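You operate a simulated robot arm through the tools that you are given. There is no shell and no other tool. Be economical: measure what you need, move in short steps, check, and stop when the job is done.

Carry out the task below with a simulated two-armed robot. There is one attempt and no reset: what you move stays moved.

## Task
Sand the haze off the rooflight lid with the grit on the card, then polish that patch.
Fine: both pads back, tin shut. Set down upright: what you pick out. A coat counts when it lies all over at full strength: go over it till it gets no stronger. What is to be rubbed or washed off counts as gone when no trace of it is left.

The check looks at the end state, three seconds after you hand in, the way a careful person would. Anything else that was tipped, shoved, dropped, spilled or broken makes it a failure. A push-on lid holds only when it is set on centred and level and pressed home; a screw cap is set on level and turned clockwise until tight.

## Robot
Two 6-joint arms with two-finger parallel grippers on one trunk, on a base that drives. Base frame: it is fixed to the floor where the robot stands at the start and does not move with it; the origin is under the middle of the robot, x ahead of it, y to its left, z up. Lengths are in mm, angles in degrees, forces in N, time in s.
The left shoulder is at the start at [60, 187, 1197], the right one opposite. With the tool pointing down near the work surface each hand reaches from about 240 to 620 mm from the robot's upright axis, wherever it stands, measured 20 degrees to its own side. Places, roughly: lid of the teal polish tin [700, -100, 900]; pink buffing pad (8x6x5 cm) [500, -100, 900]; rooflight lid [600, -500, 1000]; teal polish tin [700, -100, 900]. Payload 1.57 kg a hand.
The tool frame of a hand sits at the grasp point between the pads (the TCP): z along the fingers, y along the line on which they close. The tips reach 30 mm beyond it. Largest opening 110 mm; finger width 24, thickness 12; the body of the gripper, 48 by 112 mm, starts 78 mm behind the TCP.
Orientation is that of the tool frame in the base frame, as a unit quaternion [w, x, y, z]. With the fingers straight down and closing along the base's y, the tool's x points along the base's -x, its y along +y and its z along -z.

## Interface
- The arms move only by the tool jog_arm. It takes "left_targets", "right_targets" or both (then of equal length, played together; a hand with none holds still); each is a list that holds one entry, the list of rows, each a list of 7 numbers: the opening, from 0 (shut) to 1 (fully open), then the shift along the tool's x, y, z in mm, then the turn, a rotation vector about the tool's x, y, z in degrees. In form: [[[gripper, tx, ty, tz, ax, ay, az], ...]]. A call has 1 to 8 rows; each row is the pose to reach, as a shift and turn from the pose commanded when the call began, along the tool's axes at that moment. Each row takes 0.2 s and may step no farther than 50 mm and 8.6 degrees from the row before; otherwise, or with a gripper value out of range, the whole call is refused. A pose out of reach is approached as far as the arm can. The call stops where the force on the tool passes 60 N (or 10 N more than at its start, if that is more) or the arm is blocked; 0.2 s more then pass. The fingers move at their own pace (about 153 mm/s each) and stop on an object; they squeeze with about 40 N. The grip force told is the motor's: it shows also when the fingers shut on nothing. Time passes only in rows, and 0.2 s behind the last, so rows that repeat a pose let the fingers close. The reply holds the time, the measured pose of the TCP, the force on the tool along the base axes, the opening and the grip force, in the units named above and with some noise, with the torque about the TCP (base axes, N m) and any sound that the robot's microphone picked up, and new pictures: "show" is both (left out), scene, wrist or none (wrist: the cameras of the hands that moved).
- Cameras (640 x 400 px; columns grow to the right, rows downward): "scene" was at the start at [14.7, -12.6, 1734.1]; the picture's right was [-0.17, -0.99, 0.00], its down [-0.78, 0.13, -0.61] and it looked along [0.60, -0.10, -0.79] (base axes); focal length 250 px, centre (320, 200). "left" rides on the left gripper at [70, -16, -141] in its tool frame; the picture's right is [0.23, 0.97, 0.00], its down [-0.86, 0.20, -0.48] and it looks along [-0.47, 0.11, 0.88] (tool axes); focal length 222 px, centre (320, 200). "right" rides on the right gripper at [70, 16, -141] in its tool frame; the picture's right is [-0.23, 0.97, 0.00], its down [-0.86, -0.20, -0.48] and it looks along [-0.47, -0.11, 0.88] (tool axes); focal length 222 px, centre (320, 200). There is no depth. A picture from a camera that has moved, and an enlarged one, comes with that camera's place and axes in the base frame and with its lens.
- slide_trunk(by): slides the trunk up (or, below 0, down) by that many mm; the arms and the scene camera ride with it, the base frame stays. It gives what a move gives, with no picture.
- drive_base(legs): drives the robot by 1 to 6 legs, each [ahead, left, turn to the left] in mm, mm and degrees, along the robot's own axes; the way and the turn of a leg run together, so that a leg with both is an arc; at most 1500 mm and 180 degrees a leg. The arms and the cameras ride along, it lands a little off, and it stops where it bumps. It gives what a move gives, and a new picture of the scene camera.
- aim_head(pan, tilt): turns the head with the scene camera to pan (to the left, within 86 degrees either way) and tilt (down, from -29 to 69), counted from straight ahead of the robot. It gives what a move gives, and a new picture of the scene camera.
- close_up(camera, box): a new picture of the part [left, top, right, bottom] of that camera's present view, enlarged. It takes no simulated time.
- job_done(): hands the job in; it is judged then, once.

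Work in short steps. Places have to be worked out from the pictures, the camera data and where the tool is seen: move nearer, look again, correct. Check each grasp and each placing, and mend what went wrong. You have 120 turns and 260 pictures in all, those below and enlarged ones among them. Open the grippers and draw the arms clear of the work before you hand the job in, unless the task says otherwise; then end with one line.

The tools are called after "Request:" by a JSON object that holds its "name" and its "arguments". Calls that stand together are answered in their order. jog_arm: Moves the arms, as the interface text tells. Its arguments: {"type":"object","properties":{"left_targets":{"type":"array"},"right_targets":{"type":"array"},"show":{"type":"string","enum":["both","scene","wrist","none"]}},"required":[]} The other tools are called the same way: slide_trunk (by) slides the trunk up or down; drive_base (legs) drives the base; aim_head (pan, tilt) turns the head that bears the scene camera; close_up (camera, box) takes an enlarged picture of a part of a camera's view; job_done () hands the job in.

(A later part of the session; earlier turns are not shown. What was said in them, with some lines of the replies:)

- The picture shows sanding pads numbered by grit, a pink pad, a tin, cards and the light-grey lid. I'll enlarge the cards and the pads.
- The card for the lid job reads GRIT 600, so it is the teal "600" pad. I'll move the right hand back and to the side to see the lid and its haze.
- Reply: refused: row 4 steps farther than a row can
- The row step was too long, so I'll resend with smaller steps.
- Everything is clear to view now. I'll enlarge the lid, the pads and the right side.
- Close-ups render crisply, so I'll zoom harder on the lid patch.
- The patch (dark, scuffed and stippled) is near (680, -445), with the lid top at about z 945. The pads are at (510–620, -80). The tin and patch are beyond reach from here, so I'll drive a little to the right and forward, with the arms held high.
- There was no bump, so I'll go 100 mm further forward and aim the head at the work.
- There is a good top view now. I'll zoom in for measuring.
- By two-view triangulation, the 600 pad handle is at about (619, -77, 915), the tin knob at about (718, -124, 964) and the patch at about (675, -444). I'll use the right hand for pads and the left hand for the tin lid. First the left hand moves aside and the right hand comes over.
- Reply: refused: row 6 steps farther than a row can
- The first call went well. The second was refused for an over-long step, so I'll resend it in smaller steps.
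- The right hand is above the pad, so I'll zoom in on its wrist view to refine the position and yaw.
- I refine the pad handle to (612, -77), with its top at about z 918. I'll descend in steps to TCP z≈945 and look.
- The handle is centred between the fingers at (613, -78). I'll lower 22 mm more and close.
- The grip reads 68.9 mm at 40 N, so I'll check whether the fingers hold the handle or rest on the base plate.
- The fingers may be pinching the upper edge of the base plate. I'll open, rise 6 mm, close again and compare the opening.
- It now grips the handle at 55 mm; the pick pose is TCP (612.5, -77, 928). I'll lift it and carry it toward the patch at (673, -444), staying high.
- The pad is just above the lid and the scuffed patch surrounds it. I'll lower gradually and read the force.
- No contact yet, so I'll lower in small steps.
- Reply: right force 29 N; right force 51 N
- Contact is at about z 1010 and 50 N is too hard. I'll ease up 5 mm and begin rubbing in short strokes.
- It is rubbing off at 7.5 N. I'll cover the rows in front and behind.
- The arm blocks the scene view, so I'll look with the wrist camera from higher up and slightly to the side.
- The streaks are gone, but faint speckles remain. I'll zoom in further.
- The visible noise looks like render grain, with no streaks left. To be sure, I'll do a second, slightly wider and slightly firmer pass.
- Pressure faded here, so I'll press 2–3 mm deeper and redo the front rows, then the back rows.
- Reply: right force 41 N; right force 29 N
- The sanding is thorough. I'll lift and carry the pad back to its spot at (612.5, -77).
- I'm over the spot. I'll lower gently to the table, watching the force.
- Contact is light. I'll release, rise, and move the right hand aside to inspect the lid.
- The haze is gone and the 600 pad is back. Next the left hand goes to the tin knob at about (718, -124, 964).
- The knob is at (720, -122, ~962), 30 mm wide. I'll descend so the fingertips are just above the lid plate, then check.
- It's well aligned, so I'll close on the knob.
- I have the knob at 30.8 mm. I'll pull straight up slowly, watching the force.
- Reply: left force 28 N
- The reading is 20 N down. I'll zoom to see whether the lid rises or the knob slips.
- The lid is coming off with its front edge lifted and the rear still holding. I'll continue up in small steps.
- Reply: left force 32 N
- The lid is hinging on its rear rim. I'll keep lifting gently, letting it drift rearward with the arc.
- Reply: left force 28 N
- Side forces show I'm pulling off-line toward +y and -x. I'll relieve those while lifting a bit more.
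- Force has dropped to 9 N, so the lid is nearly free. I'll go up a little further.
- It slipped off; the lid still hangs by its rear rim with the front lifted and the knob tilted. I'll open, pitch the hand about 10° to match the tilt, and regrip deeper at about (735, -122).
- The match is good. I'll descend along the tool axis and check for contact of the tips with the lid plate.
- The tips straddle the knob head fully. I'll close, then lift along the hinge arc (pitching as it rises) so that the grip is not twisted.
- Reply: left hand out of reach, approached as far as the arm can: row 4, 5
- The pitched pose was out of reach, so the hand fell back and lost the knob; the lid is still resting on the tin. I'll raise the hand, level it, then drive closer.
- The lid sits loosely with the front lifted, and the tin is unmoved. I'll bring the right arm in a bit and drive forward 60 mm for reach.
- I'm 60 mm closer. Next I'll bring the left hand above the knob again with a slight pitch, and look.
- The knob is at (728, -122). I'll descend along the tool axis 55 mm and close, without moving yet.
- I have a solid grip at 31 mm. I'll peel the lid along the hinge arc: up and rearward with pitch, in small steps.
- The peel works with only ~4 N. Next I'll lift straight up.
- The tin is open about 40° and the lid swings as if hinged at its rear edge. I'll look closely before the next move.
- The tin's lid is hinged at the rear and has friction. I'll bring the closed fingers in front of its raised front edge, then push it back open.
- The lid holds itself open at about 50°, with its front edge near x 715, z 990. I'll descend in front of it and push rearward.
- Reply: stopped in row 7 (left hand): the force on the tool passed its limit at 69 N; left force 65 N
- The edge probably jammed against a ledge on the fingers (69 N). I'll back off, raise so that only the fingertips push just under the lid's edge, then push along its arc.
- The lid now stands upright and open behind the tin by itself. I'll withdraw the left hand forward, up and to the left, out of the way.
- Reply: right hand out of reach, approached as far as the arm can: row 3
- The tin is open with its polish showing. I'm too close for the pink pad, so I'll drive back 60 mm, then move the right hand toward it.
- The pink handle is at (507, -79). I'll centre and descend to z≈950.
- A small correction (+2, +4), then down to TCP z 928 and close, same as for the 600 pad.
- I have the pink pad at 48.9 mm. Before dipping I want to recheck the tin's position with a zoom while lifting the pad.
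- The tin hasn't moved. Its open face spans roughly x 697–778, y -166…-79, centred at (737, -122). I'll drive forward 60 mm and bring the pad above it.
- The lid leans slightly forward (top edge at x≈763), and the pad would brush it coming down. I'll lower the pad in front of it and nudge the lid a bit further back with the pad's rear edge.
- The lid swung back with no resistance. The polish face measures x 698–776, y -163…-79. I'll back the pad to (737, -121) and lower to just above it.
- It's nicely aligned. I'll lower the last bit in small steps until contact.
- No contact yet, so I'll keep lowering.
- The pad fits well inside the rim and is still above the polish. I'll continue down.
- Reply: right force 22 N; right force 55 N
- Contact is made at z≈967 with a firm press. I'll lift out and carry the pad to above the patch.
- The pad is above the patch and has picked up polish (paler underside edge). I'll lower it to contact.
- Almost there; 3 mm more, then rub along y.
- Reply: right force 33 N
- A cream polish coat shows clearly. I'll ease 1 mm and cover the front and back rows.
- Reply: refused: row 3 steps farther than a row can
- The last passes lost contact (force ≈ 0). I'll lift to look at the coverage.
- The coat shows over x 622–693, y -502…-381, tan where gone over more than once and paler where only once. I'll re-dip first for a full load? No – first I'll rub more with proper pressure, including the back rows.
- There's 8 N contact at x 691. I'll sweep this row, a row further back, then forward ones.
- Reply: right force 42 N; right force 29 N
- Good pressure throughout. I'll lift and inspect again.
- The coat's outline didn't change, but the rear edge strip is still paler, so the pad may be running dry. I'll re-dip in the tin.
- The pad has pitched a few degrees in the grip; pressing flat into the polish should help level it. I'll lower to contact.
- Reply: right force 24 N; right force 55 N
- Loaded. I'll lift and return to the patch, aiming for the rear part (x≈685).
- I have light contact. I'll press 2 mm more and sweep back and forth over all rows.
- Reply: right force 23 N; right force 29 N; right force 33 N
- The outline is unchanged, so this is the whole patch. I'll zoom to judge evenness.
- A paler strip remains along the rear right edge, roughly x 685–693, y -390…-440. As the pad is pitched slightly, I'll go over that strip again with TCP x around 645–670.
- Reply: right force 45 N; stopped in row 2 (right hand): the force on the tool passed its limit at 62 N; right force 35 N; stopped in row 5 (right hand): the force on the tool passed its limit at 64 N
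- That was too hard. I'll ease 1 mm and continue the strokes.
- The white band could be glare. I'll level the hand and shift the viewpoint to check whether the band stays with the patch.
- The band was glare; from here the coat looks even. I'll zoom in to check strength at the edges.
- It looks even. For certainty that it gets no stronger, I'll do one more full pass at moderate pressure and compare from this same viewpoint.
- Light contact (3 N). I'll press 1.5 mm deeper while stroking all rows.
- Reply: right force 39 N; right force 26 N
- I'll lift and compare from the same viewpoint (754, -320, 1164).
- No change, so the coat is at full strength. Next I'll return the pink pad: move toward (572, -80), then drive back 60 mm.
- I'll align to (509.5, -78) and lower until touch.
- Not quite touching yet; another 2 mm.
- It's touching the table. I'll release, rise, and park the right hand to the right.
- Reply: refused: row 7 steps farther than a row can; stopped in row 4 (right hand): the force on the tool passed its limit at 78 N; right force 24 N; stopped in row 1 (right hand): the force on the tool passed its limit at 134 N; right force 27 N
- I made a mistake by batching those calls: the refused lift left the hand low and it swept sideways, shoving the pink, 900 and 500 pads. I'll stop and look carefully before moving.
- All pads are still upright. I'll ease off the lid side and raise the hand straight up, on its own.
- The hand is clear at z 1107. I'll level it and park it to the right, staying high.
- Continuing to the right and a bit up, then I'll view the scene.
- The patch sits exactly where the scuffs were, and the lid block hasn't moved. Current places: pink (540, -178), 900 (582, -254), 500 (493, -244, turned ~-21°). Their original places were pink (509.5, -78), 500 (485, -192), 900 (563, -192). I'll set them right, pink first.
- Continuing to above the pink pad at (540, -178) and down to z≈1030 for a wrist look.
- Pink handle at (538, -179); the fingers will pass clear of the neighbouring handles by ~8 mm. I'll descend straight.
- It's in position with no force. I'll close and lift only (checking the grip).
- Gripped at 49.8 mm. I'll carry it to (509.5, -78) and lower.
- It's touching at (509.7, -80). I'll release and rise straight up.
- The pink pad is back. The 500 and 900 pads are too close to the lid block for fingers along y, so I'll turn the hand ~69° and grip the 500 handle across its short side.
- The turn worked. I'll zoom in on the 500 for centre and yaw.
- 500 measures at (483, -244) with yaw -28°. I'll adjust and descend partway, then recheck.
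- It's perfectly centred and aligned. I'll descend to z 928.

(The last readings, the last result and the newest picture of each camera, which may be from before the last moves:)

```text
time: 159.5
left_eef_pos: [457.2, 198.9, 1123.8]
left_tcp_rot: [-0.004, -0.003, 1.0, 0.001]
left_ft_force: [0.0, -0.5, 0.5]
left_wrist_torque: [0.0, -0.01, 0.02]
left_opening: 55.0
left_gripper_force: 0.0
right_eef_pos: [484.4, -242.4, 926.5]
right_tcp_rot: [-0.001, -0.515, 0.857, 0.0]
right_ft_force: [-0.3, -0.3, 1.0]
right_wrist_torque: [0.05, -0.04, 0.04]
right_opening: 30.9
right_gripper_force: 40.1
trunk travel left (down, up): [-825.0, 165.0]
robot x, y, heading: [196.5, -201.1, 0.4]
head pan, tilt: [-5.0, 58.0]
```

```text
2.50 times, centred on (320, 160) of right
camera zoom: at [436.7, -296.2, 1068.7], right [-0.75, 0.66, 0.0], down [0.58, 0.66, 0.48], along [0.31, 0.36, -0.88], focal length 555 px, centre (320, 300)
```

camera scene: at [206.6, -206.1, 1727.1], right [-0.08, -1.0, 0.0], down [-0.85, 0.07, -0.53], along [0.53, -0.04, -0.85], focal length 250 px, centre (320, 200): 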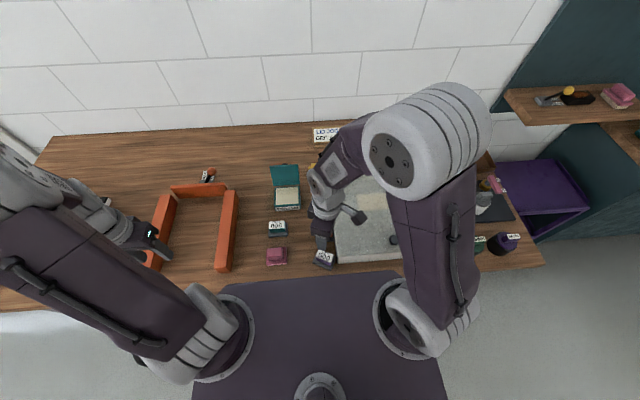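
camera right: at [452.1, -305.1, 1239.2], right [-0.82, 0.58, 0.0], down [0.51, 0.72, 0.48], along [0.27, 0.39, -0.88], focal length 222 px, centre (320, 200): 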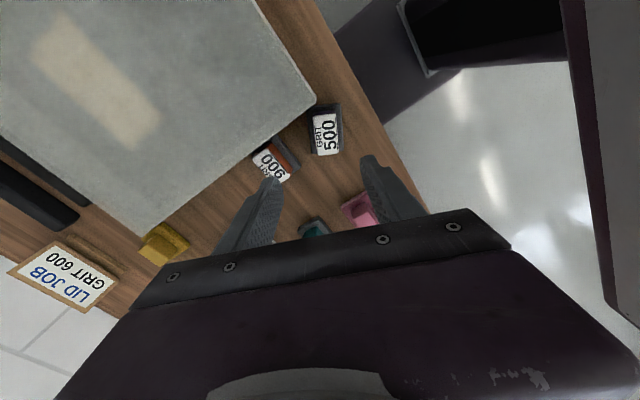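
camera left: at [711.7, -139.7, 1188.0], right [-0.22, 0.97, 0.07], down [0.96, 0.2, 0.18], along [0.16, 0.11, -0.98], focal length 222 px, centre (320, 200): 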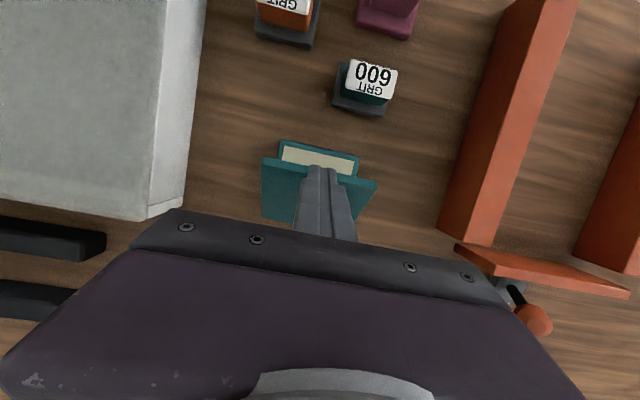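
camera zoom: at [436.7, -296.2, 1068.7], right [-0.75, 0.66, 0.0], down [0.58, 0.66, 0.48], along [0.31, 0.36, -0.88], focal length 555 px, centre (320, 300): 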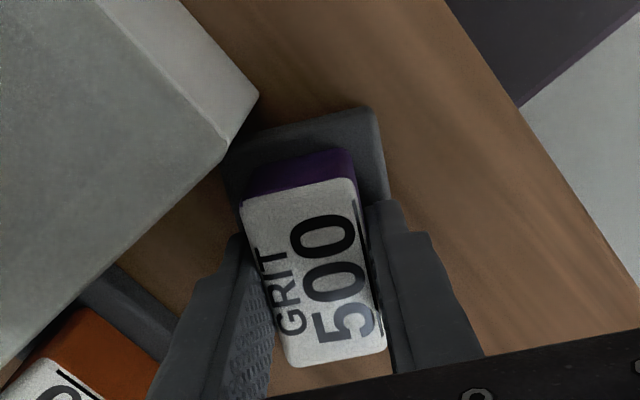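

Gripped across the short side (30.9 mm). I'll lift, turn it back square and move it to its original place at about (477, -194).

Request:
{"name": "jog_arm", "arguments": {"right_targets": [[[0.1, 0, 0, -25, 0, 0, 0], [0.1, 0, 0, -50, 0, 0, 0], [0.1, -10, 7, -50, 0, 0, -6.5], [0.1, -20, 15, -50, 0, 0, -13], [0.1, -30, 22, -50, 0, 0, -19.5], [0.1, -39, 29, -50, 0, 0, -26]]], "show": "both"}}

```text
time: 160.9
left_eef_pos: [458.0, 199.1, 1123.3]
left_tcp_rot: [-0.003, -0.002, 1.0, 0.001]
left_ft_force: [0.4, -0.1, -0.7]
left_wrist_torque: [-0.03, -0.02, -0.01]
left_opening: 55.1
left_gripper_force: 0.1
right_eef_pos: [476.1, -194.4, 978.0]
right_tcp_rot: [-0.002, -0.695, 0.719, 0.0]
right_ft_force: [0.3, 0.1, -1.1]
right_wrist_torque: [-0.01, 0.01, 0.02]
right_opening: 31.3
right_gripper_force: 40.3
trunk travel left (down, up): [-825.0, 165.0]
robot x, y, heading: [197.5, -202.7, 0.3]
head pan, tilt: [-5.0, 58.0]
camera scene: at [207.1, -204.3, 1727.1], right [-0.08, -1.0, 0.0], down [-0.85, 0.07, -0.53], along [0.53, -0.04, -0.85], focal length 250 px, centre (320, 200)
camera right: at [456.8, -263.9, 1119.2], right [-0.97, 0.26, 0.0], down [0.23, 0.85, 0.48], along [0.12, 0.46, -0.88], focal length 222 px, centre (320, 200)
```

scene: 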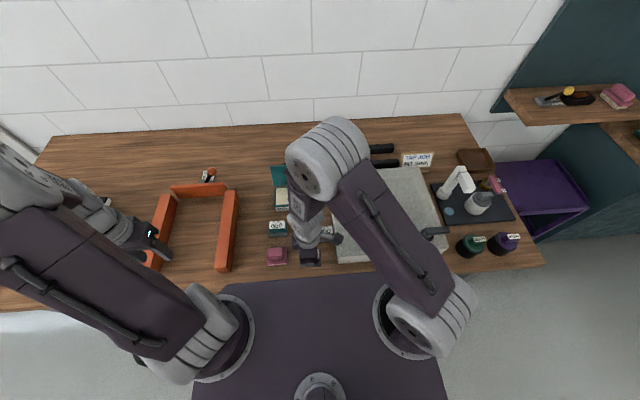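
right: 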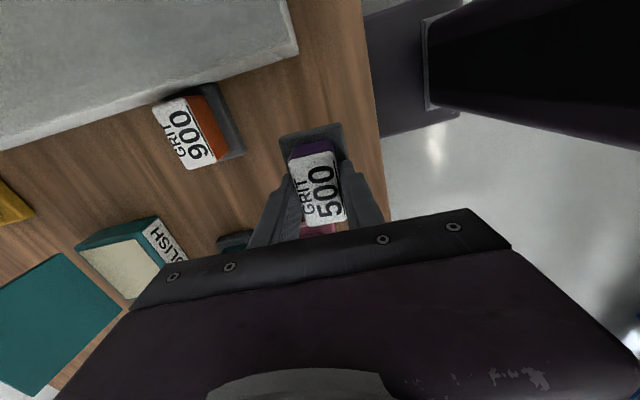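

It's in place above the spot. I'll lower until touch.

Request:
{"name": "jog_arm", "arguments": {"right_targets": [[[0.1, 0, 0, 30, 0, 0, 0], [0.1, 0, 0, 46, 0, 0, 0], [0.1, 0, 0, 50, 0, 0, 0], [0.1, 0, 0, 52, 0, 0, 0]]], "show": "none"}}

```text
time: 161.9
left_eef_pos: [455.8, 198.1, 1123.9]
left_tcp_rot: [-0.002, -0.003, 1.0, 0.001]
left_ft_force: [0.3, -0.1, 0.4]
left_wrist_torque: [-0.03, -0.03, -0.03]
left_opening: 55.0
left_gripper_force: 0.0
right_eef_pos: [476.8, -195.4, 926.5]
right_tcp_rot: [0.001, -0.694, 0.72, 0.0]
right_ft_force: [1.8, -2.2, 26.0]
right_wrist_torque: [-0.15, 0.11, 0.08]
right_opening: 31.1
right_gripper_force: 39.7
trunk travel left (down, up): [-825.0, 165.0]
robot x, y, heading: [199.0, -199.9, 0.4]
head pan, tilt: [-5.0, 58.0]
```

It's touching. I'll release and rise.

Request:
{"name": "jog_arm", "arguments": {"right_targets": [[[0.1, 0, 0, -1, 0, 0, 0], [0.6, 0, 0, -1, 0, 0, 0], [0.6, 0, 0, -1, 0, 0, 0], [0.6, 0, 0, -45, 0, 0, 0], [0.6, 0, 0, -90, 0, 0, 0], [0.6, 0, 0, -120, 0, 0, 0]]], "show": "wrist"}}

Request:
{"name": "close_up", "arguments": {"camera": "right", "box": [120, 80, 400, 240]}}

```text
time: 163.3
left_eef_pos: [457.2, 198.6, 1122.7]
left_tcp_rot: [-0.003, -0.002, 1.0, 0.0]
left_ft_force: [0.1, -0.3, 0.3]
left_wrist_torque: [0.0, -0.01, -0.03]
left_opening: 54.9
left_gripper_force: 0.1
right_eef_pos: [476.4, -193.9, 1044.3]
right_tcp_rot: [-0.001, -0.694, 0.72, 0.001]
right_ft_force: [0.0, 0.2, -0.7]
right_wrist_torque: [-0.04, -0.02, 0.01]
right_opening: 66.2
right_gripper_force: 0.1
trunk travel left (down, up): [-825.0, 165.0]
robot x, y, heading: [197.2, -195.3, 0.4]
head pan, tilt: [-5.0, 58.0]
camera right: at [457.0, -263.8, 1185.3], right [-0.96, 0.26, 0.0], down [0.23, 0.85, 0.48], along [0.12, 0.46, -0.88], focal length 222 px, centre (320, 200)
```

right: 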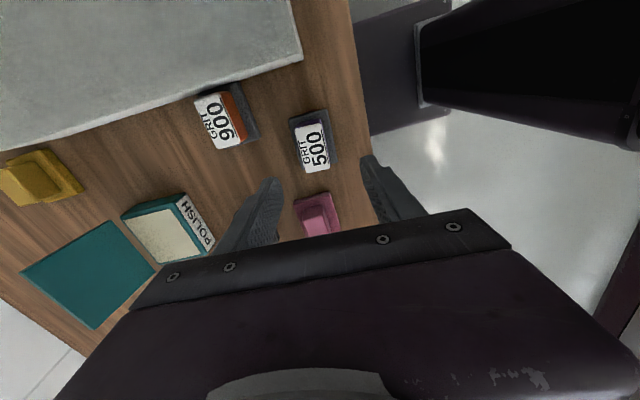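

```text
2.29 times, centred on (260, 160) of right
camera zoom: at [457.0, -263.8, 1185.3], right [-0.96, 0.26, 0.0], down [0.23, 0.85, 0.48], along [0.12, 0.46, -0.88], focal length 508 px, centre (457, 291)
```

zoom: 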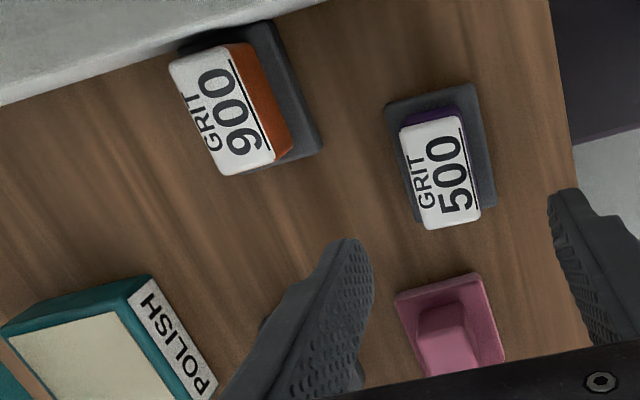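

900 is at (579, -254), nearly square. I'll move above it and descend partway.

Request:
{"name": "jog_arm", "arguments": {"right_targets": [[[0.6, 19, -35, 0, 0, 0, 0], [0.6, 38, -70, 0, 0, 0, 0], [0.6, 56, -104.5, 0, 0, 0, 0], [0.6, 56, -104.5, 30, 0, 0, 0], [0.6, 56, -104.5, 60, 0, 0, 0]]], "show": "none"}}

Request:
{"name": "close_up", "arguments": {"camera": "right", "box": [200, 80, 440, 240]}}

```text
time: 164.5
left_eef_pos: [457.8, 199.2, 1123.4]
left_tcp_rot: [-0.004, -0.003, 1.0, 0.002]
left_ft_force: [-0.8, -0.1, -0.5]
left_wrist_torque: [-0.02, 0.01, 0.02]
left_opening: 55.0
left_gripper_force: 0.0
right_eef_pos: [580.2, -253.7, 986.3]
right_tcp_rot: [-0.001, -0.694, 0.72, 0.001]
right_ft_force: [1.3, -0.2, 0.5]
right_wrist_torque: [0.01, 0.01, -0.03]
right_opening: 66.1
right_gripper_force: 0.0
trunk travel left (down, up): [-825.0, 165.0]
robot x, y, heading: [196.0, -194.1, 0.5]
head pan, tilt: [-5.0, 58.0]
```

```text
2.50 times, centred on (320, 160) of right
camera zoom: at [560.5, -323.7, 1126.6], right [-0.97, 0.26, 0.0], down [0.23, 0.85, 0.48], along [0.12, 0.46, -0.88], focal length 555 px, centre (320, 300)
```

zoom: 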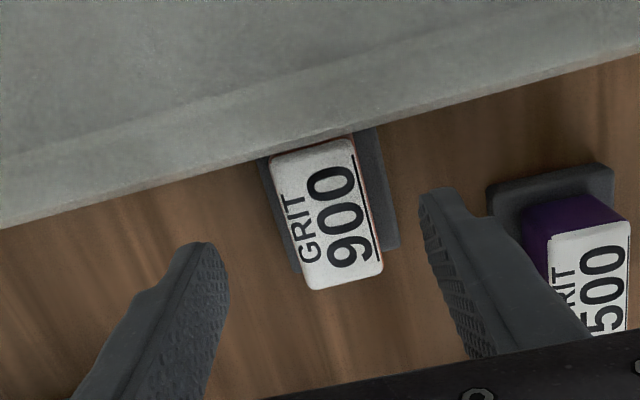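

Centre is at (575.5, -251.5). I'll correct by a few mm, descend and close.

Request:
{"name": "jog_arm", "arguments": {"right_targets": [[[0.6, -2, 4.5, 30, 0, 0, 0], [0.6, -2, 4.5, 52, 0, 0, 0], [0.6, -2, 4.5, 57, 0, 0, 0], [0.1, -2, 4.5, 57, 0, 0, 0], [0.1, -2, 4.5, 57, 0, 0, 0], [0.1, -2, 4.5, 57, 0, 0, 0]]], "show": "none"}}

Request:
{"name": "close_up", "arguments": {"camera": "right", "box": [200, 80, 440, 240]}}

```text
time: 165.9
left_eef_pos: [458.3, 198.9, 1123.1]
left_tcp_rot: [-0.004, -0.002, 1.0, 0.0]
left_ft_force: [-0.3, 0.6, -0.1]
left_wrist_torque: [-0.02, -0.01, 0.0]
left_opening: 54.9
left_gripper_force: 0.1
right_eef_pos: [575.7, -252.3, 928.3]
right_tcp_rot: [-0.001, -0.694, 0.72, -0.001]
right_ft_force: [0.1, 1.2, 0.5]
right_wrist_torque: [0.08, 0.0, 0.05]
right_opening: 31.2
right_gripper_force: 40.5
trunk travel left (down, up): [-825.0, 165.0]
robot x, y, heading: [198.1, -200.4, 0.2]
head pan, tilt: [-5.0, 58.0]
```

```text
2.50 times, centred on (320, 160) of right
camera zoom: at [555.6, -321.6, 1069.3], right [-0.96, 0.26, 0.0], down [0.23, 0.85, 0.48], along [0.12, 0.46, -0.88], focal length 555 px, centre (320, 300)
```

zoom: 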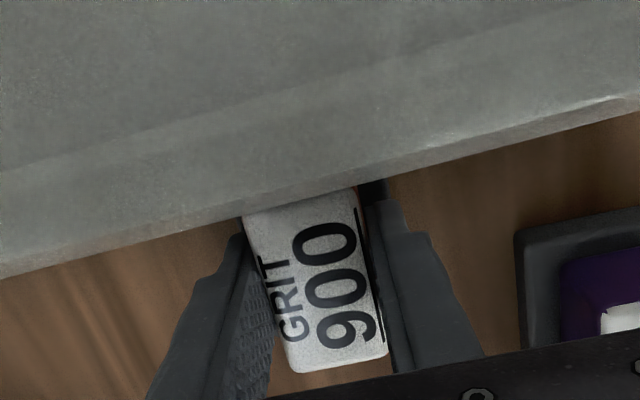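

Gripped. I'll lift straight and move to (556, -193).

Request:
{"name": "jog_arm", "arguments": {"right_targets": [[[0.1, -2, 0, -5, 0, 0, 0], [0.1, -4, 0, -40, 0, 0, 0], [0.1, -30, 10, -45, 0, 0, 0], [0.1, -58.5, 21, -45, 0, 0, 0], [0.1, -58.5, 21, -20, 0, 0, 0]]], "show": "none"}}

Request:
{"name": "jog_arm", "arguments": {"right_targets": [[[0.1, 0, 0, 15, 0, 0, 0], [0.1, 0, 0, 20, 0, 0, 0], [0.1, 0, 0, 21, 0, 0, 0]]], "show": "wrist"}}

```text
time: 167.1
left_eef_pos: [457.3, 198.3, 1123.3]
left_tcp_rot: [-0.003, -0.002, 1.0, 0.001]
left_ft_force: [-0.5, 0.4, 0.3]
left_wrist_torque: [-0.01, 0.0, -0.02]
left_opening: 55.0
left_gripper_force: 0.1
right_eef_pos: [556.6, -193.0, 949.6]
right_tcp_rot: [-0.001, -0.694, 0.72, 0.001]
right_ft_force: [0.4, 0.5, -0.9]
right_wrist_torque: [0.01, 0.04, -0.01]
right_opening: 31.3
right_gripper_force: 40.2
trunk travel left (down, up): [-825.0, 165.0]
robot x, y, heading: [194.9, -200.7, 0.4]
head pan, tilt: [-5.0, 58.0]
```

```text
time: 167.9
left_eef_pos: [456.1, 198.9, 1123.0]
left_tcp_rot: [-0.003, -0.003, 1.0, 0.001]
left_ft_force: [-0.5, -0.2, 0.0]
left_wrist_torque: [0.02, 0.01, 0.01]
left_opening: 55.2
left_gripper_force: 0.1
right_eef_pos: [557.1, -192.5, 927.6]
right_tcp_rot: [-0.001, -0.694, 0.72, 0.0]
right_ft_force: [-0.2, 0.3, 0.8]
right_wrist_torque: [-0.02, -0.05, 0.01]
right_opening: 31.2
right_gripper_force: 39.6
trunk travel left (down, up): [-825.0, 165.0]
robot x, y, heading: [197.6, -201.6, 0.3]
head pan, tilt: [-5.0, 58.0]
camera right: at [535.7, -262.7, 1069.2], right [-0.96, 0.26, 0.0], down [0.23, 0.85, 0.48], along [0.12, 0.46, -0.88], focal length 222 px, centre (320, 200)
```

right: 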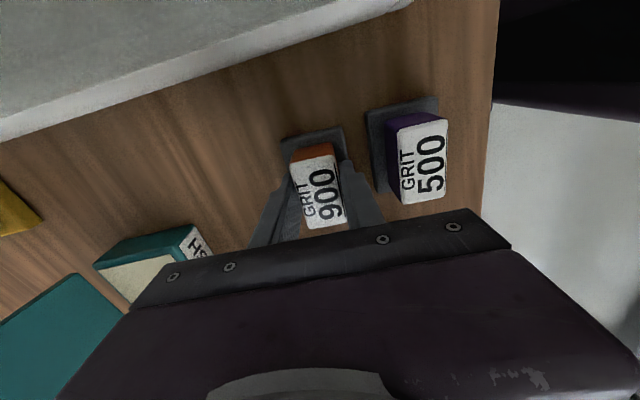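

Almost down; 1.5 mm more, then release and rise straight up.

Request:
{"name": "jog_arm", "arguments": {"right_targets": [[[0.1, 0, 0, 1.5, 0, 0, 0], [0.6, 0, 0, 1.5, 0, 0, 0], [0.6, 0, 0, 1.5, 0, 0, 0], [0.6, 0, 0, -40, 0, 0, 0], [0.6, 0, 0, -85, 0, 0, 0], [0.6, 0, 0, -130, 0, 0, 0], [0.6, 0, 0, -175, 0, 0, 0], [0.6, 0, 0, -195, 0, 0, 0]]], "show": "none"}}

```text
time: 169.7
left_eef_pos: [457.1, 198.8, 1123.4]
left_tcp_rot: [-0.004, -0.002, 1.0, 0.001]
left_ft_force: [0.5, -0.1, -0.5]
left_wrist_torque: [-0.02, 0.03, 0.01]
left_opening: 55.2
left_gripper_force: 0.0
right_eef_pos: [557.7, -190.7, 1124.0]
right_tcp_rot: [-0.001, -0.694, 0.72, 0.0]
right_ft_force: [0.2, -0.9, 0.1]
right_wrist_torque: [0.0, -0.02, 0.0]
right_opening: 66.2
right_gripper_force: 0.2
trunk travel left (down, up): [-825.0, 165.0]
robot x, y, heading: [197.0, -201.2, 0.4]
head pan, tilt: [-5.0, 58.0]
```

I'm at z 1124, clear. I'll move the right hand to the right while turning it back, to view the result.

Request:
{"name": "jog_arm", "arguments": {"right_targets": [[[0.6, 45, 0, 0, 0, 0, 8.4], [0.6, 90, 0, 0, 0, 0, 16.8], [0.6, 135, 0, 0, 0, 0, 25.2], [0.6, 180, 0, 0, 0, 0, 33.6], [0.6, 225, 0, 0, 0, 0, 42], [0.6, 270, 5, 0, 0, 0, 50.4], [0.6, 315, 12, 0, 0, 0, 58.8], [0.6, 360, 20, 0, 0, 0, 67.2]]], "show": "none"}}

Request:
{"name": "jog_arm", "arguments": {"right_targets": [[[0.6, 15, -40, 0, 0, 0, 8], [0.6, 30, -80, 0, 0, 0, 15], [0.6, 45, -120, 0, 0, 0, 20]]], "show": "scene"}}

Request:
{"name": "close_up", "arguments": {"camera": "scene", "box": [256, 180, 336, 280]}}

```text
time: 171.5
left_eef_pos: [459.0, 197.4, 1123.2]
left_tcp_rot: [-0.002, -0.003, 1.0, 0.002]
left_ft_force: [0.4, 0.0, 0.3]
left_wrist_torque: [0.01, 0.03, -0.02]
left_opening: 54.9
left_gripper_force: 0.1
right_eef_pos: [523.0, -555.9, 1125.0]
right_tcp_rot: [0.0, -0.179, 0.984, 0.001]
right_ft_force: [-0.7, 0.1, 0.1]
right_wrist_torque: [0.03, 0.02, 0.03]
right_opening: 66.0
right_gripper_force: 0.0
trunk travel left (down, up): [-825.0, 165.0]
robot x, y, heading: [195.0, -197.4, 0.1]
head pan, tilt: [-5.0, 58.0]
```

```text
time: 172.3
left_eef_pos: [457.7, 197.4, 1123.5]
left_tcp_rot: [-0.003, -0.002, 1.0, 0.001]
left_ft_force: [-0.1, -0.3, 1.0]
left_wrist_torque: [0.01, -0.03, -0.02]
left_opening: 55.1
left_gripper_force: 0.1
right_eef_pos: [526.7, -682.7, 1122.6]
right_tcp_rot: [0.0, -0.005, 1.0, 0.0]
right_ft_force: [-0.2, 0.0, -0.2]
right_wrist_torque: [0.01, -0.04, 0.01]
right_opening: 66.1
right_gripper_force: 0.1
trunk travel left (down, up): [-825.0, 165.0]
robot x, y, heading: [199.3, -201.0, 0.3]
head pan, tilt: [-5.0, 58.0]
camera scene: at [207.1, -206.3, 1727.1], right [-0.08, -1.0, 0.0], down [-0.85, 0.07, -0.53], along [0.53, -0.04, -0.85], focal length 250 px, centre (320, 200)
```

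scene: 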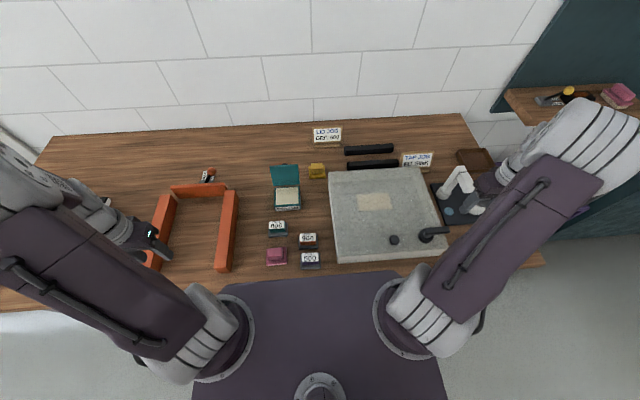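

```text
4.00 times, centred on (296, 230) of scene
camera zoom: at [207.1, -206.3, 1727.1], right [-0.08, -1.0, 0.0], down [-0.85, 0.07, -0.53], along [0.53, -0.04, -0.85], focal length 1001 px, centre (416, 80)
```

zoom: 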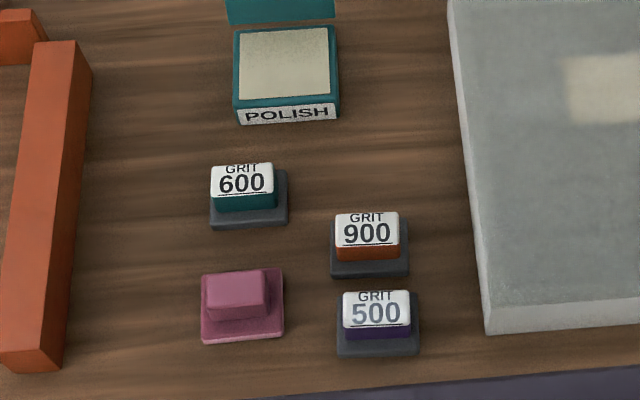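

All pads stand upright within about 8 mm of their original places. Now the tin must be shut: I'll draw the right hand in, close the left gripper, and drive forward 90 mm so the left hand can reach behind the lid.

Request:
{"name": "jog_arm", "arguments": {"right_targets": [[[0.6, 25, 35, 0, 0, 0, 0], [0.6, 50, 70, 0, 0, 0, 0], [0.6, 75, 105, 0, 0, 0, 0], [0.6, 87, 122, 0, 0, 0, 0]]], "left_targets": [[[0, -20, -35, -20, 0, 0, 0], [0, -40, -70, -40, 0, 0, 0], [0, -60, -105, -40, 0, 0, 0], [0, -80, -140, -40, 0, 0, 0]]], "show": "none"}}

Request:
{"name": "drive_base", "arguments": {"legs": [[90, 0, 0]]}}

Request:
{"name": "close_up", "arguments": {"camera": "scene", "box": [250, 140, 370, 240]}}

```text
time: 173.3
left_eef_pos: [540.1, 59.0, 1162.2]
left_tcp_rot: [-0.004, -0.003, 1.0, 0.002]
left_ft_force: [0.7, -0.3, -0.5]
left_wrist_torque: [0.03, 0.0, -0.02]
left_opening: 0.2
left_gripper_force: 21.4
right_eef_pos: [437.3, -560.6, 1125.1]
right_tcp_rot: [-0.001, -0.006, 1.0, 0.0]
right_ft_force: [-1.0, 0.4, -0.1]
right_wrist_torque: [0.0, 0.03, 0.02]
right_opening: 66.1
right_gripper_force: 0.0
trunk travel left (down, up): [-825.0, 165.0]
robot x, y, heading: [197.4, -200.5, 0.2]
head pan, tilt: [-5.0, 58.0]
```

```text
time: 174.6
left_eef_pos: [627.7, 59.3, 1160.1]
left_tcp_rot: [-0.006, 0.0, 1.0, 0.001]
left_ft_force: [0.0, 0.4, 0.6]
left_wrist_torque: [0.02, 0.06, -0.02]
left_opening: 0.0
left_gripper_force: 20.8
right_eef_pos: [524.6, -559.8, 1124.1]
right_tcp_rot: [-0.003, -0.005, 1.0, 0.0]
right_ft_force: [1.4, -0.1, 0.1]
right_wrist_torque: [0.02, 0.07, -0.03]
right_opening: 65.9
right_gripper_force: 0.0
trunk travel left (down, up): [-825.0, 165.0]
robot x, y, heading: [275.2, -197.5, 0.0]
head pan, tilt: [-5.0, 58.0]
stopped in leg 1: the robot was blocked; the commanded pose is now the measured one
camera scene: at [297.7, -204.3, 1727.0], right [-0.09, -1.0, 0.0], down [-0.85, 0.07, -0.53], along [0.52, -0.05, -0.85], focal length 250 px, centre (320, 200)
```

scene: 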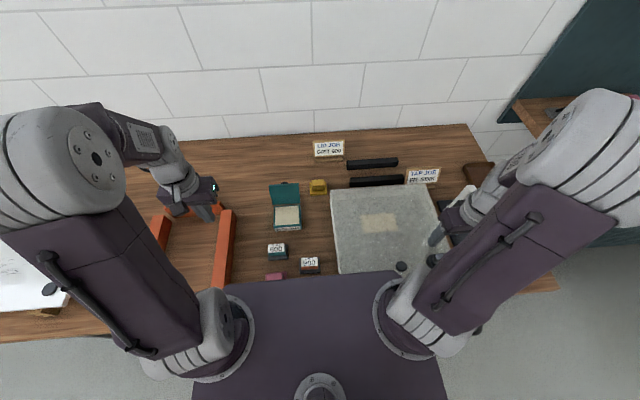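

```text
4.00 times, centred on (310, 190) of scene
camera zoom: at [297.7, -204.3, 1727.0], right [-0.09, -1.0, 0.0], down [-0.85, 0.07, -0.53], along [0.52, -0.05, -0.85], focal length 1001 px, centre (360, 240)
```

zoom: 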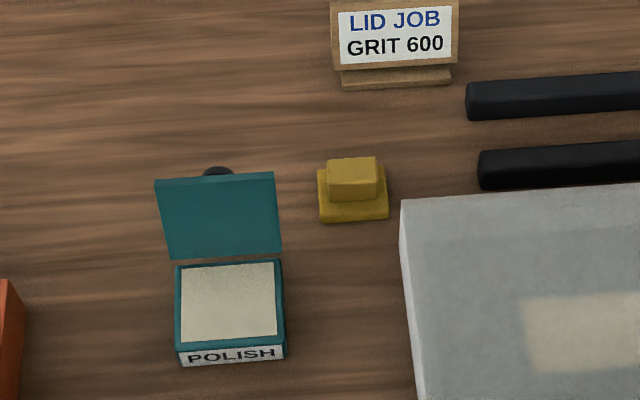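

The base stopped a bit short (blocked), but it's close enough. The lid is at ~113°, with its top edge near (822–832, 1010). I'll bring the left hand over and behind it, pitched slightly back for reach.

Request:
{"name": "jog_arm", "arguments": {"left_targets": [[[0, -36, -24, 5, 0, -2.5, 0], [0, -72, -48, 10, 0, -5, 0], [0, -108, -72, 15, 0, -7.5, 0], [0, -144, -96, 25, 0, -10, 0], [0, -180, -120, 45, 0, -12.5, 0], [0, -215, -144, 65, 0, -15, 0], [0, -215, -144, 65, 0, -15, 0]]], "show": "wrist"}}

Request:
{"name": "close_up", "arguments": {"camera": "scene", "box": [250, 140, 370, 240]}}

```text
time: 176.2
left_eef_pos: [835.6, -84.2, 1094.6]
left_tcp_rot: [0.128, 0.0, 0.992, 0.002]
left_ft_force: [-0.3, -0.3, -0.2]
left_wrist_torque: [0.02, -0.02, -0.03]
left_opening: 0.0
left_gripper_force: 20.7
right_eef_pos: [517.7, -560.5, 1125.0]
right_tcp_rot: [-0.001, -0.004, 1.0, -0.001]
right_ft_force: [-0.7, 0.2, -0.5]
right_wrist_torque: [0.0, 0.01, 0.02]
right_opening: 66.2
right_gripper_force: 0.1
trunk travel left (down, up): [-825.0, 165.0]
robot x, y, heading: [275.0, -196.0, 0.0]
head pan, tilt: [-5.0, 58.0]
camera left: at [732.0, -100.1, 1213.9], right [-0.22, 0.97, -0.06], down [0.71, 0.2, 0.68], along [0.67, 0.11, -0.73], focal length 222 px, centre (320, 200)
```

left: 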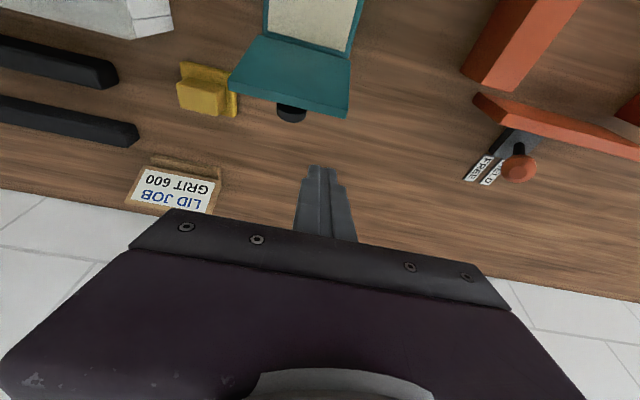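

```text
4.00 times, centred on (310, 190) of scene
camera zoom: at [287.8, -203.7, 1727.1], right [-0.09, -1.0, 0.0], down [-0.84, 0.07, -0.53], along [0.53, -0.05, -0.85], focal length 1001 px, centre (360, 240)
```

zoom: 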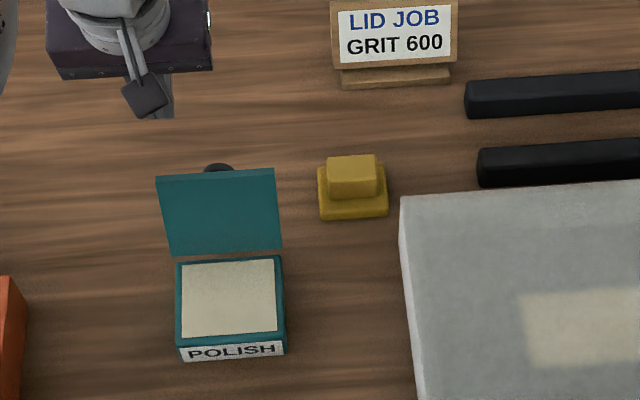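

The fingertips are behind the lid (top edge at x≈807). I'll lower to just below the lid's top edge and sweep forward to swing it over.

Request:
{"name": "jog_arm", "arguments": {"left_targets": [[[0, 8.5, -3, 32, 0, 0, 0], [0, 17, -6, 64, 0, 0, 0], [0, 46, -6, 56, 0, 0, 0], [0, 75, -6, 46, 0, 0, 0], [0, 100, -6, 44, 0, 0, 0], [0, 121, -6, 46, 0, 0, 0]]], "show": "wrist"}}

Request:
{"name": "close_up", "arguments": {"camera": "scene", "box": [250, 140, 370, 240]}}

```text
time: 177.6
left_eef_pos: [731.2, -88.8, 1020.3]
left_tcp_rot: [0.127, 0.001, 0.992, 0.0]
left_ft_force: [0.6, 0.4, -1.6]
left_wrist_torque: [0.01, 0.0, -0.03]
left_opening: 0.0
left_gripper_force: 20.9
right_eef_pos: [516.4, -560.7, 1125.6]
right_tcp_rot: [-0.001, -0.004, 1.0, 0.001]
right_ft_force: [-0.6, 0.0, 0.3]
right_wrist_torque: [0.03, -0.02, 0.02]
right_opening: 65.8
right_gripper_force: 0.1
trunk travel left (down, up): [-825.0, 165.0]
robot x, y, heading: [278.3, -197.3, 0.1]
head pan, tilt: [-5.0, 58.0]
camera left: at [626.7, -105.2, 1139.4], right [-0.22, 0.97, -0.06], down [0.71, 0.2, 0.68], along [0.67, 0.11, -0.73], focal length 222 px, centre (320, 200)
```

left: 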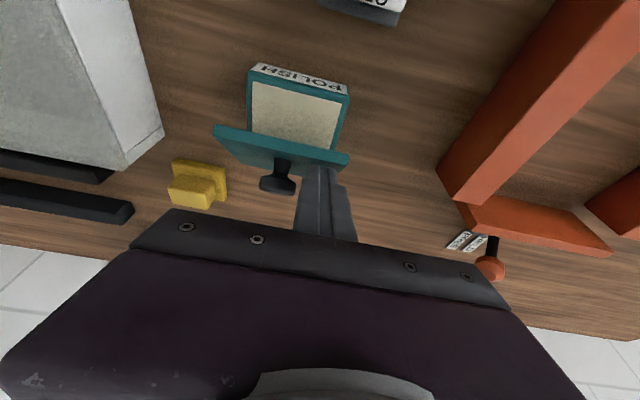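

```text
4.00 times, centred on (310, 190) of scene
camera zoom: at [288.0, -204.2, 1727.1], right [-0.09, -1.0, 0.0], down [-0.84, 0.07, -0.53], along [0.53, -0.05, -0.85], focal length 1001 px, centre (360, 240)
```

zoom: 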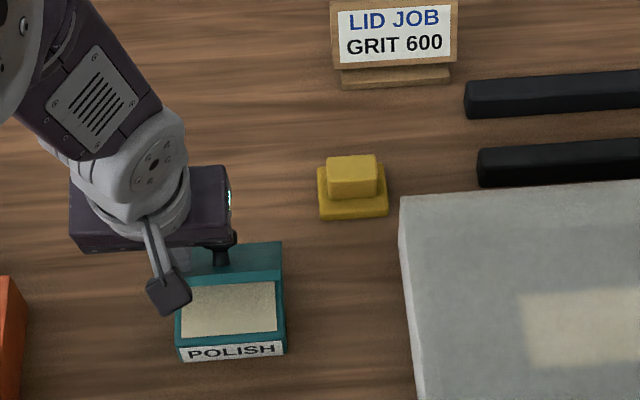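

The lid is past vertical (~60°). I'll continue pressing it down along the arc until it closes.

Request:
{"name": "jog_arm", "arguments": {"left_targets": [[[0, 10.8, 0, 9.5, 0, 0, 0], [0, 21, 0, 20.3, 0, 0, 0], [0, 29.7, 0, 33.4, 0, 0, 0], [0, 35.2, 0, 42.3, 0, 0, 0], [0, 36.7, 0, 48.1, 0, 0, 0]]], "show": "wrist"}}

Request:
{"name": "close_up", "arguments": {"camera": "scene", "box": [250, 140, 370, 240]}}

```text
time: 178.8
left_eef_pos: [707.0, -90.3, 963.7]
left_tcp_rot: [0.127, 0.0, 0.992, 0.001]
left_ft_force: [0.5, 0.3, 0.2]
left_wrist_torque: [-0.02, 0.03, 0.02]
left_opening: 0.0
left_gripper_force: 20.9
left hand out of reach, approached as far as the arm can: row 2, 3
right_eef_pos: [518.0, -560.5, 1125.6]
right_tcp_rot: [-0.002, -0.004, 1.0, 0.0]
right_ft_force: [0.5, 0.3, -0.3]
right_wrist_torque: [0.02, -0.02, 0.01]
right_opening: 66.0
right_gripper_force: 0.1
trunk travel left (down, up): [-825.0, 165.0]
robot x, y, heading: [275.7, -198.4, -0.2]
head pan, tilt: [-5.0, 58.0]
camera left: at [603.8, -107.0, 1082.5], right [-0.22, 0.97, -0.06], down [0.71, 0.2, 0.68], along [0.67, 0.11, -0.73], focal length 222 px, centre (320, 200)
```

left: 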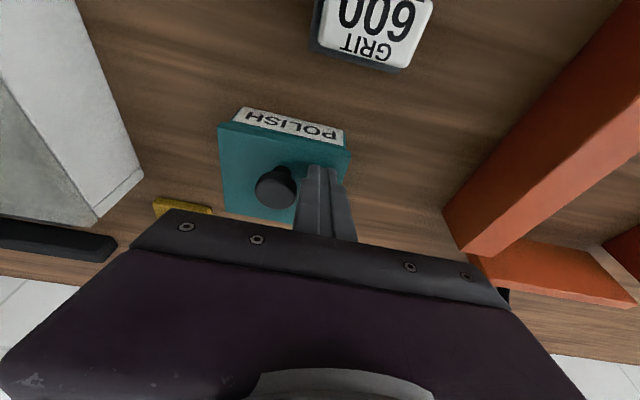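

```text
4.00 times, centred on (310, 190) of scene
camera zoom: at [288.8, -204.2, 1727.1], right [-0.09, -1.0, 0.0], down [-0.84, 0.07, -0.53], along [0.53, -0.05, -0.85], focal length 1001 px, centre (360, 240)
```

zoom: 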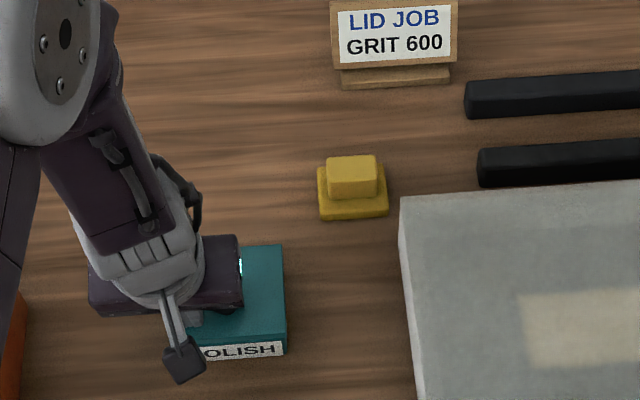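

The lid looks down. I'll press gently to make sure it is fully shut.

Request:
{"name": "jog_arm", "arguments": {"left_targets": [[[0, 1, 0, 4, 0, 0, 0], [0, 2, 0, 7, 0, 0, 0], [0, 2.4, 0, 9, 0, 0, 0]]], "show": "none"}}

```text
time: 179.7
left_eef_pos: [706.7, -90.3, 961.9]
left_tcp_rot: [0.137, 0.0, 0.991, 0.0]
left_ft_force: [-12.8, 4.5, 43.1]
left_wrist_torque: [0.17, 0.54, -0.09]
left_opening: 0.1
left_gripper_force: 20.8
right_eef_pos: [511.9, -560.2, 1126.9]
right_tcp_rot: [0.003, -0.004, 1.0, 0.0]
right_ft_force: [-1.3, 0.3, 0.4]
right_wrist_torque: [0.02, 0.01, -0.02]
right_opening: 65.9
right_gripper_force: 0.0
trunk travel left (down, up): [-825.0, 165.0]
robot x, y, heading: [277.5, -197.4, 0.1]
head pan, tilt: [-5.0, 58.0]
stopped in row 3 (left hand): the force on the tool passed its limit at 61 N (the readings are from after the stop); the commanded pose is now the measured one
```

It's pressed home at ~60 N. I'll raise the left hand straight up and move it left, clear.

Request:
{"name": "jog_arm", "arguments": {"left_targets": [[[0, -3, 0, -10, 0, 0, 0], [0, -13, 0, -48, 0, 0, 0], [0, -25, 0, -92, 0, 0, 0], [0, -36, 0, -135, 0, 3, 0], [0.4, -36, 40, -150, 0, 7, 0], [0.4, -20, 85, -150, 0, 11, 0], [0.4, 0, 125, -150, 0, 15, 0], [0.4, 20, 168, -150, 0, 15, 0]]], "show": "none"}}

Request:
{"name": "close_up", "arguments": {"camera": "scene", "box": [250, 160, 350, 260]}}

Request:
{"name": "close_up", "arguments": {"camera": "scene", "box": [0, 120, 640, 400]}}

```text
time: 181.5
left_eef_pos: [649.8, 78.6, 1095.9]
left_tcp_rot: [0.002, -0.001, 1.0, -0.001]
left_ft_force: [0.2, 0.2, -0.1]
left_wrist_torque: [-0.04, 0.01, 0.0]
left_opening: 44.2
left_gripper_force: 0.0
right_eef_pos: [517.3, -558.5, 1126.1]
right_tcp_rot: [0.001, -0.004, 1.0, -0.001]
right_ft_force: [0.7, -0.4, 0.8]
right_wrist_torque: [0.0, -0.01, -0.01]
right_opening: 66.0
right_gripper_force: 0.0
trunk travel left (down, up): [-825.0, 165.0]
robot x, y, heading: [276.1, -196.8, -0.0]
head pan, tilt: [-5.0, 58.0]
```

```text
4.00 times, centred on (300, 210) of scene
camera zoom: at [287.3, -201.8, 1727.1], right [-0.09, -1.0, 0.0], down [-0.84, 0.07, -0.53], along [0.53, -0.05, -0.85], focal length 1001 px, centre (400, 160)
```

zoom: 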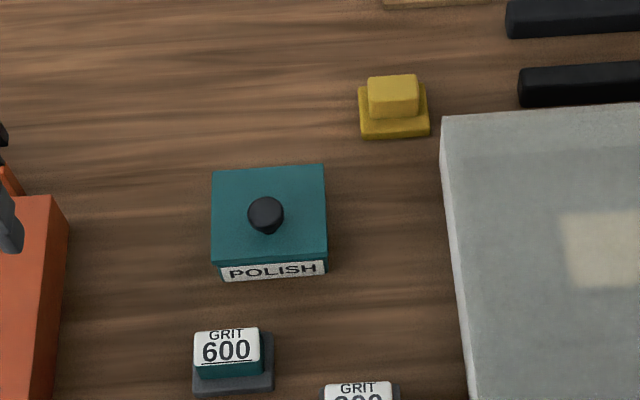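

```text
1.00 times, centred on (320, 260) of scene (not enlarged: the box is as wide or as high as the picture)
camera zoom: at [287.3, -201.8, 1727.1], right [-0.09, -1.0, 0.0], down [-0.84, 0.07, -0.53], along [0.53, -0.05, -0.85], focal length 250 px, centre (320, 140)
```

zoom: 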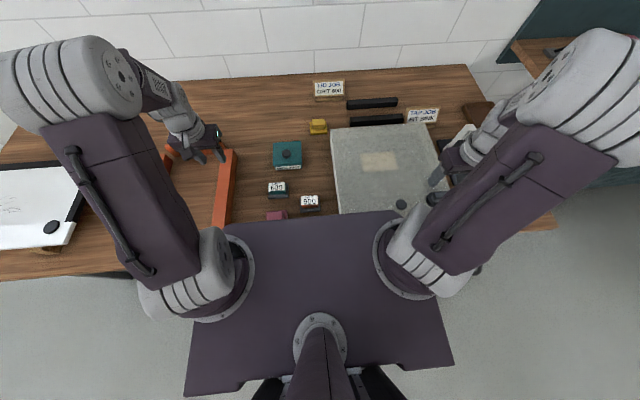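

The tin is shut flush. I'll back the robot off to clear the work and take a final look.

Request:
{"name": "drive_base", "arguments": {"legs": [[-150, 0, 0]]}}

Request:
{"name": "close_up", "arguments": {"camera": "scene", "box": [240, 130, 470, 280]}}

```text
time: 182.9
left_eef_pos: [505.8, 76.7, 1094.4]
left_tcp_rot: [0.001, 0.001, 1.0, 0.0]
left_ft_force: [-0.1, -0.3, 0.4]
left_wrist_torque: [0.02, 0.03, -0.01]
left_opening: 44.2
left_gripper_force: 0.0
right_eef_pos: [370.7, -560.5, 1124.7]
right_tcp_rot: [-0.002, -0.003, 1.0, 0.0]
right_ft_force: [0.0, 0.5, -0.1]
right_wrist_torque: [0.03, 0.03, 0.02]
right_opening: 66.2
right_gripper_force: 0.1
trunk travel left (down, up): [-825.0, 165.0]
robot x, y, heading: [129.5, -198.1, 0.2]
head pan, tilt: [-5.0, 58.0]
camera scene: at [143.2, -203.8, 1727.0], right [-0.09, -1.0, 0.0], down [-0.85, 0.08, -0.53], along [0.53, -0.05, -0.85], focal length 250 px, centre (320, 200)
```

scene: 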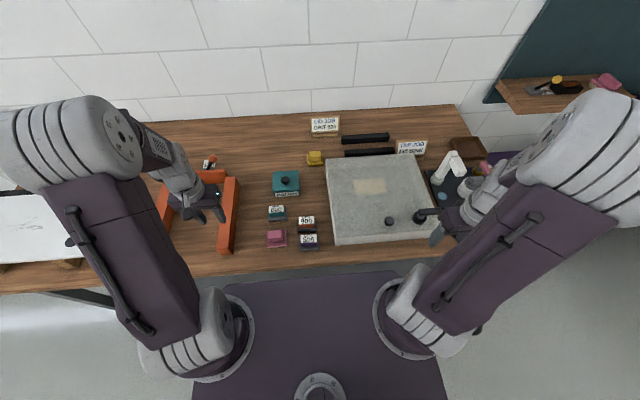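

```text
2.67 times, centred on (355, 205) of scene
camera zoom: at [143.2, -203.8, 1727.0], right [-0.09, -1.0, 0.0], down [-0.85, 0.08, -0.53], along [0.53, -0.05, -0.85], focal length 667 px, centre (227, 187)
```

zoom: 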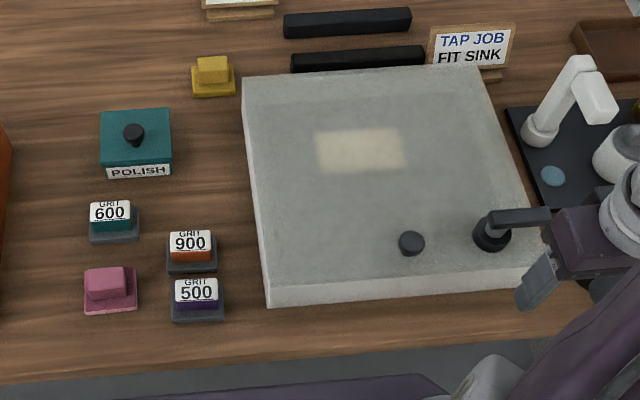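

The tin is shut, the pads are upright in their places, the patch is coated and the arms are clear. I'll hand in.

Request:
{"name": "job_done", "arguments": {}}

```text
The job is handed in.
```

I handed the job in with the haze sanded off using the 600 pad, the patch polished to an even full coat, both pads back and the tin shut. One mistake to know about: while putting the pink pad down I dragged it along and shoved the 900 and 500 pads. I set all three upright again within about 8 mm of where they started; the 600 pad went back about 9 mm off its spot.
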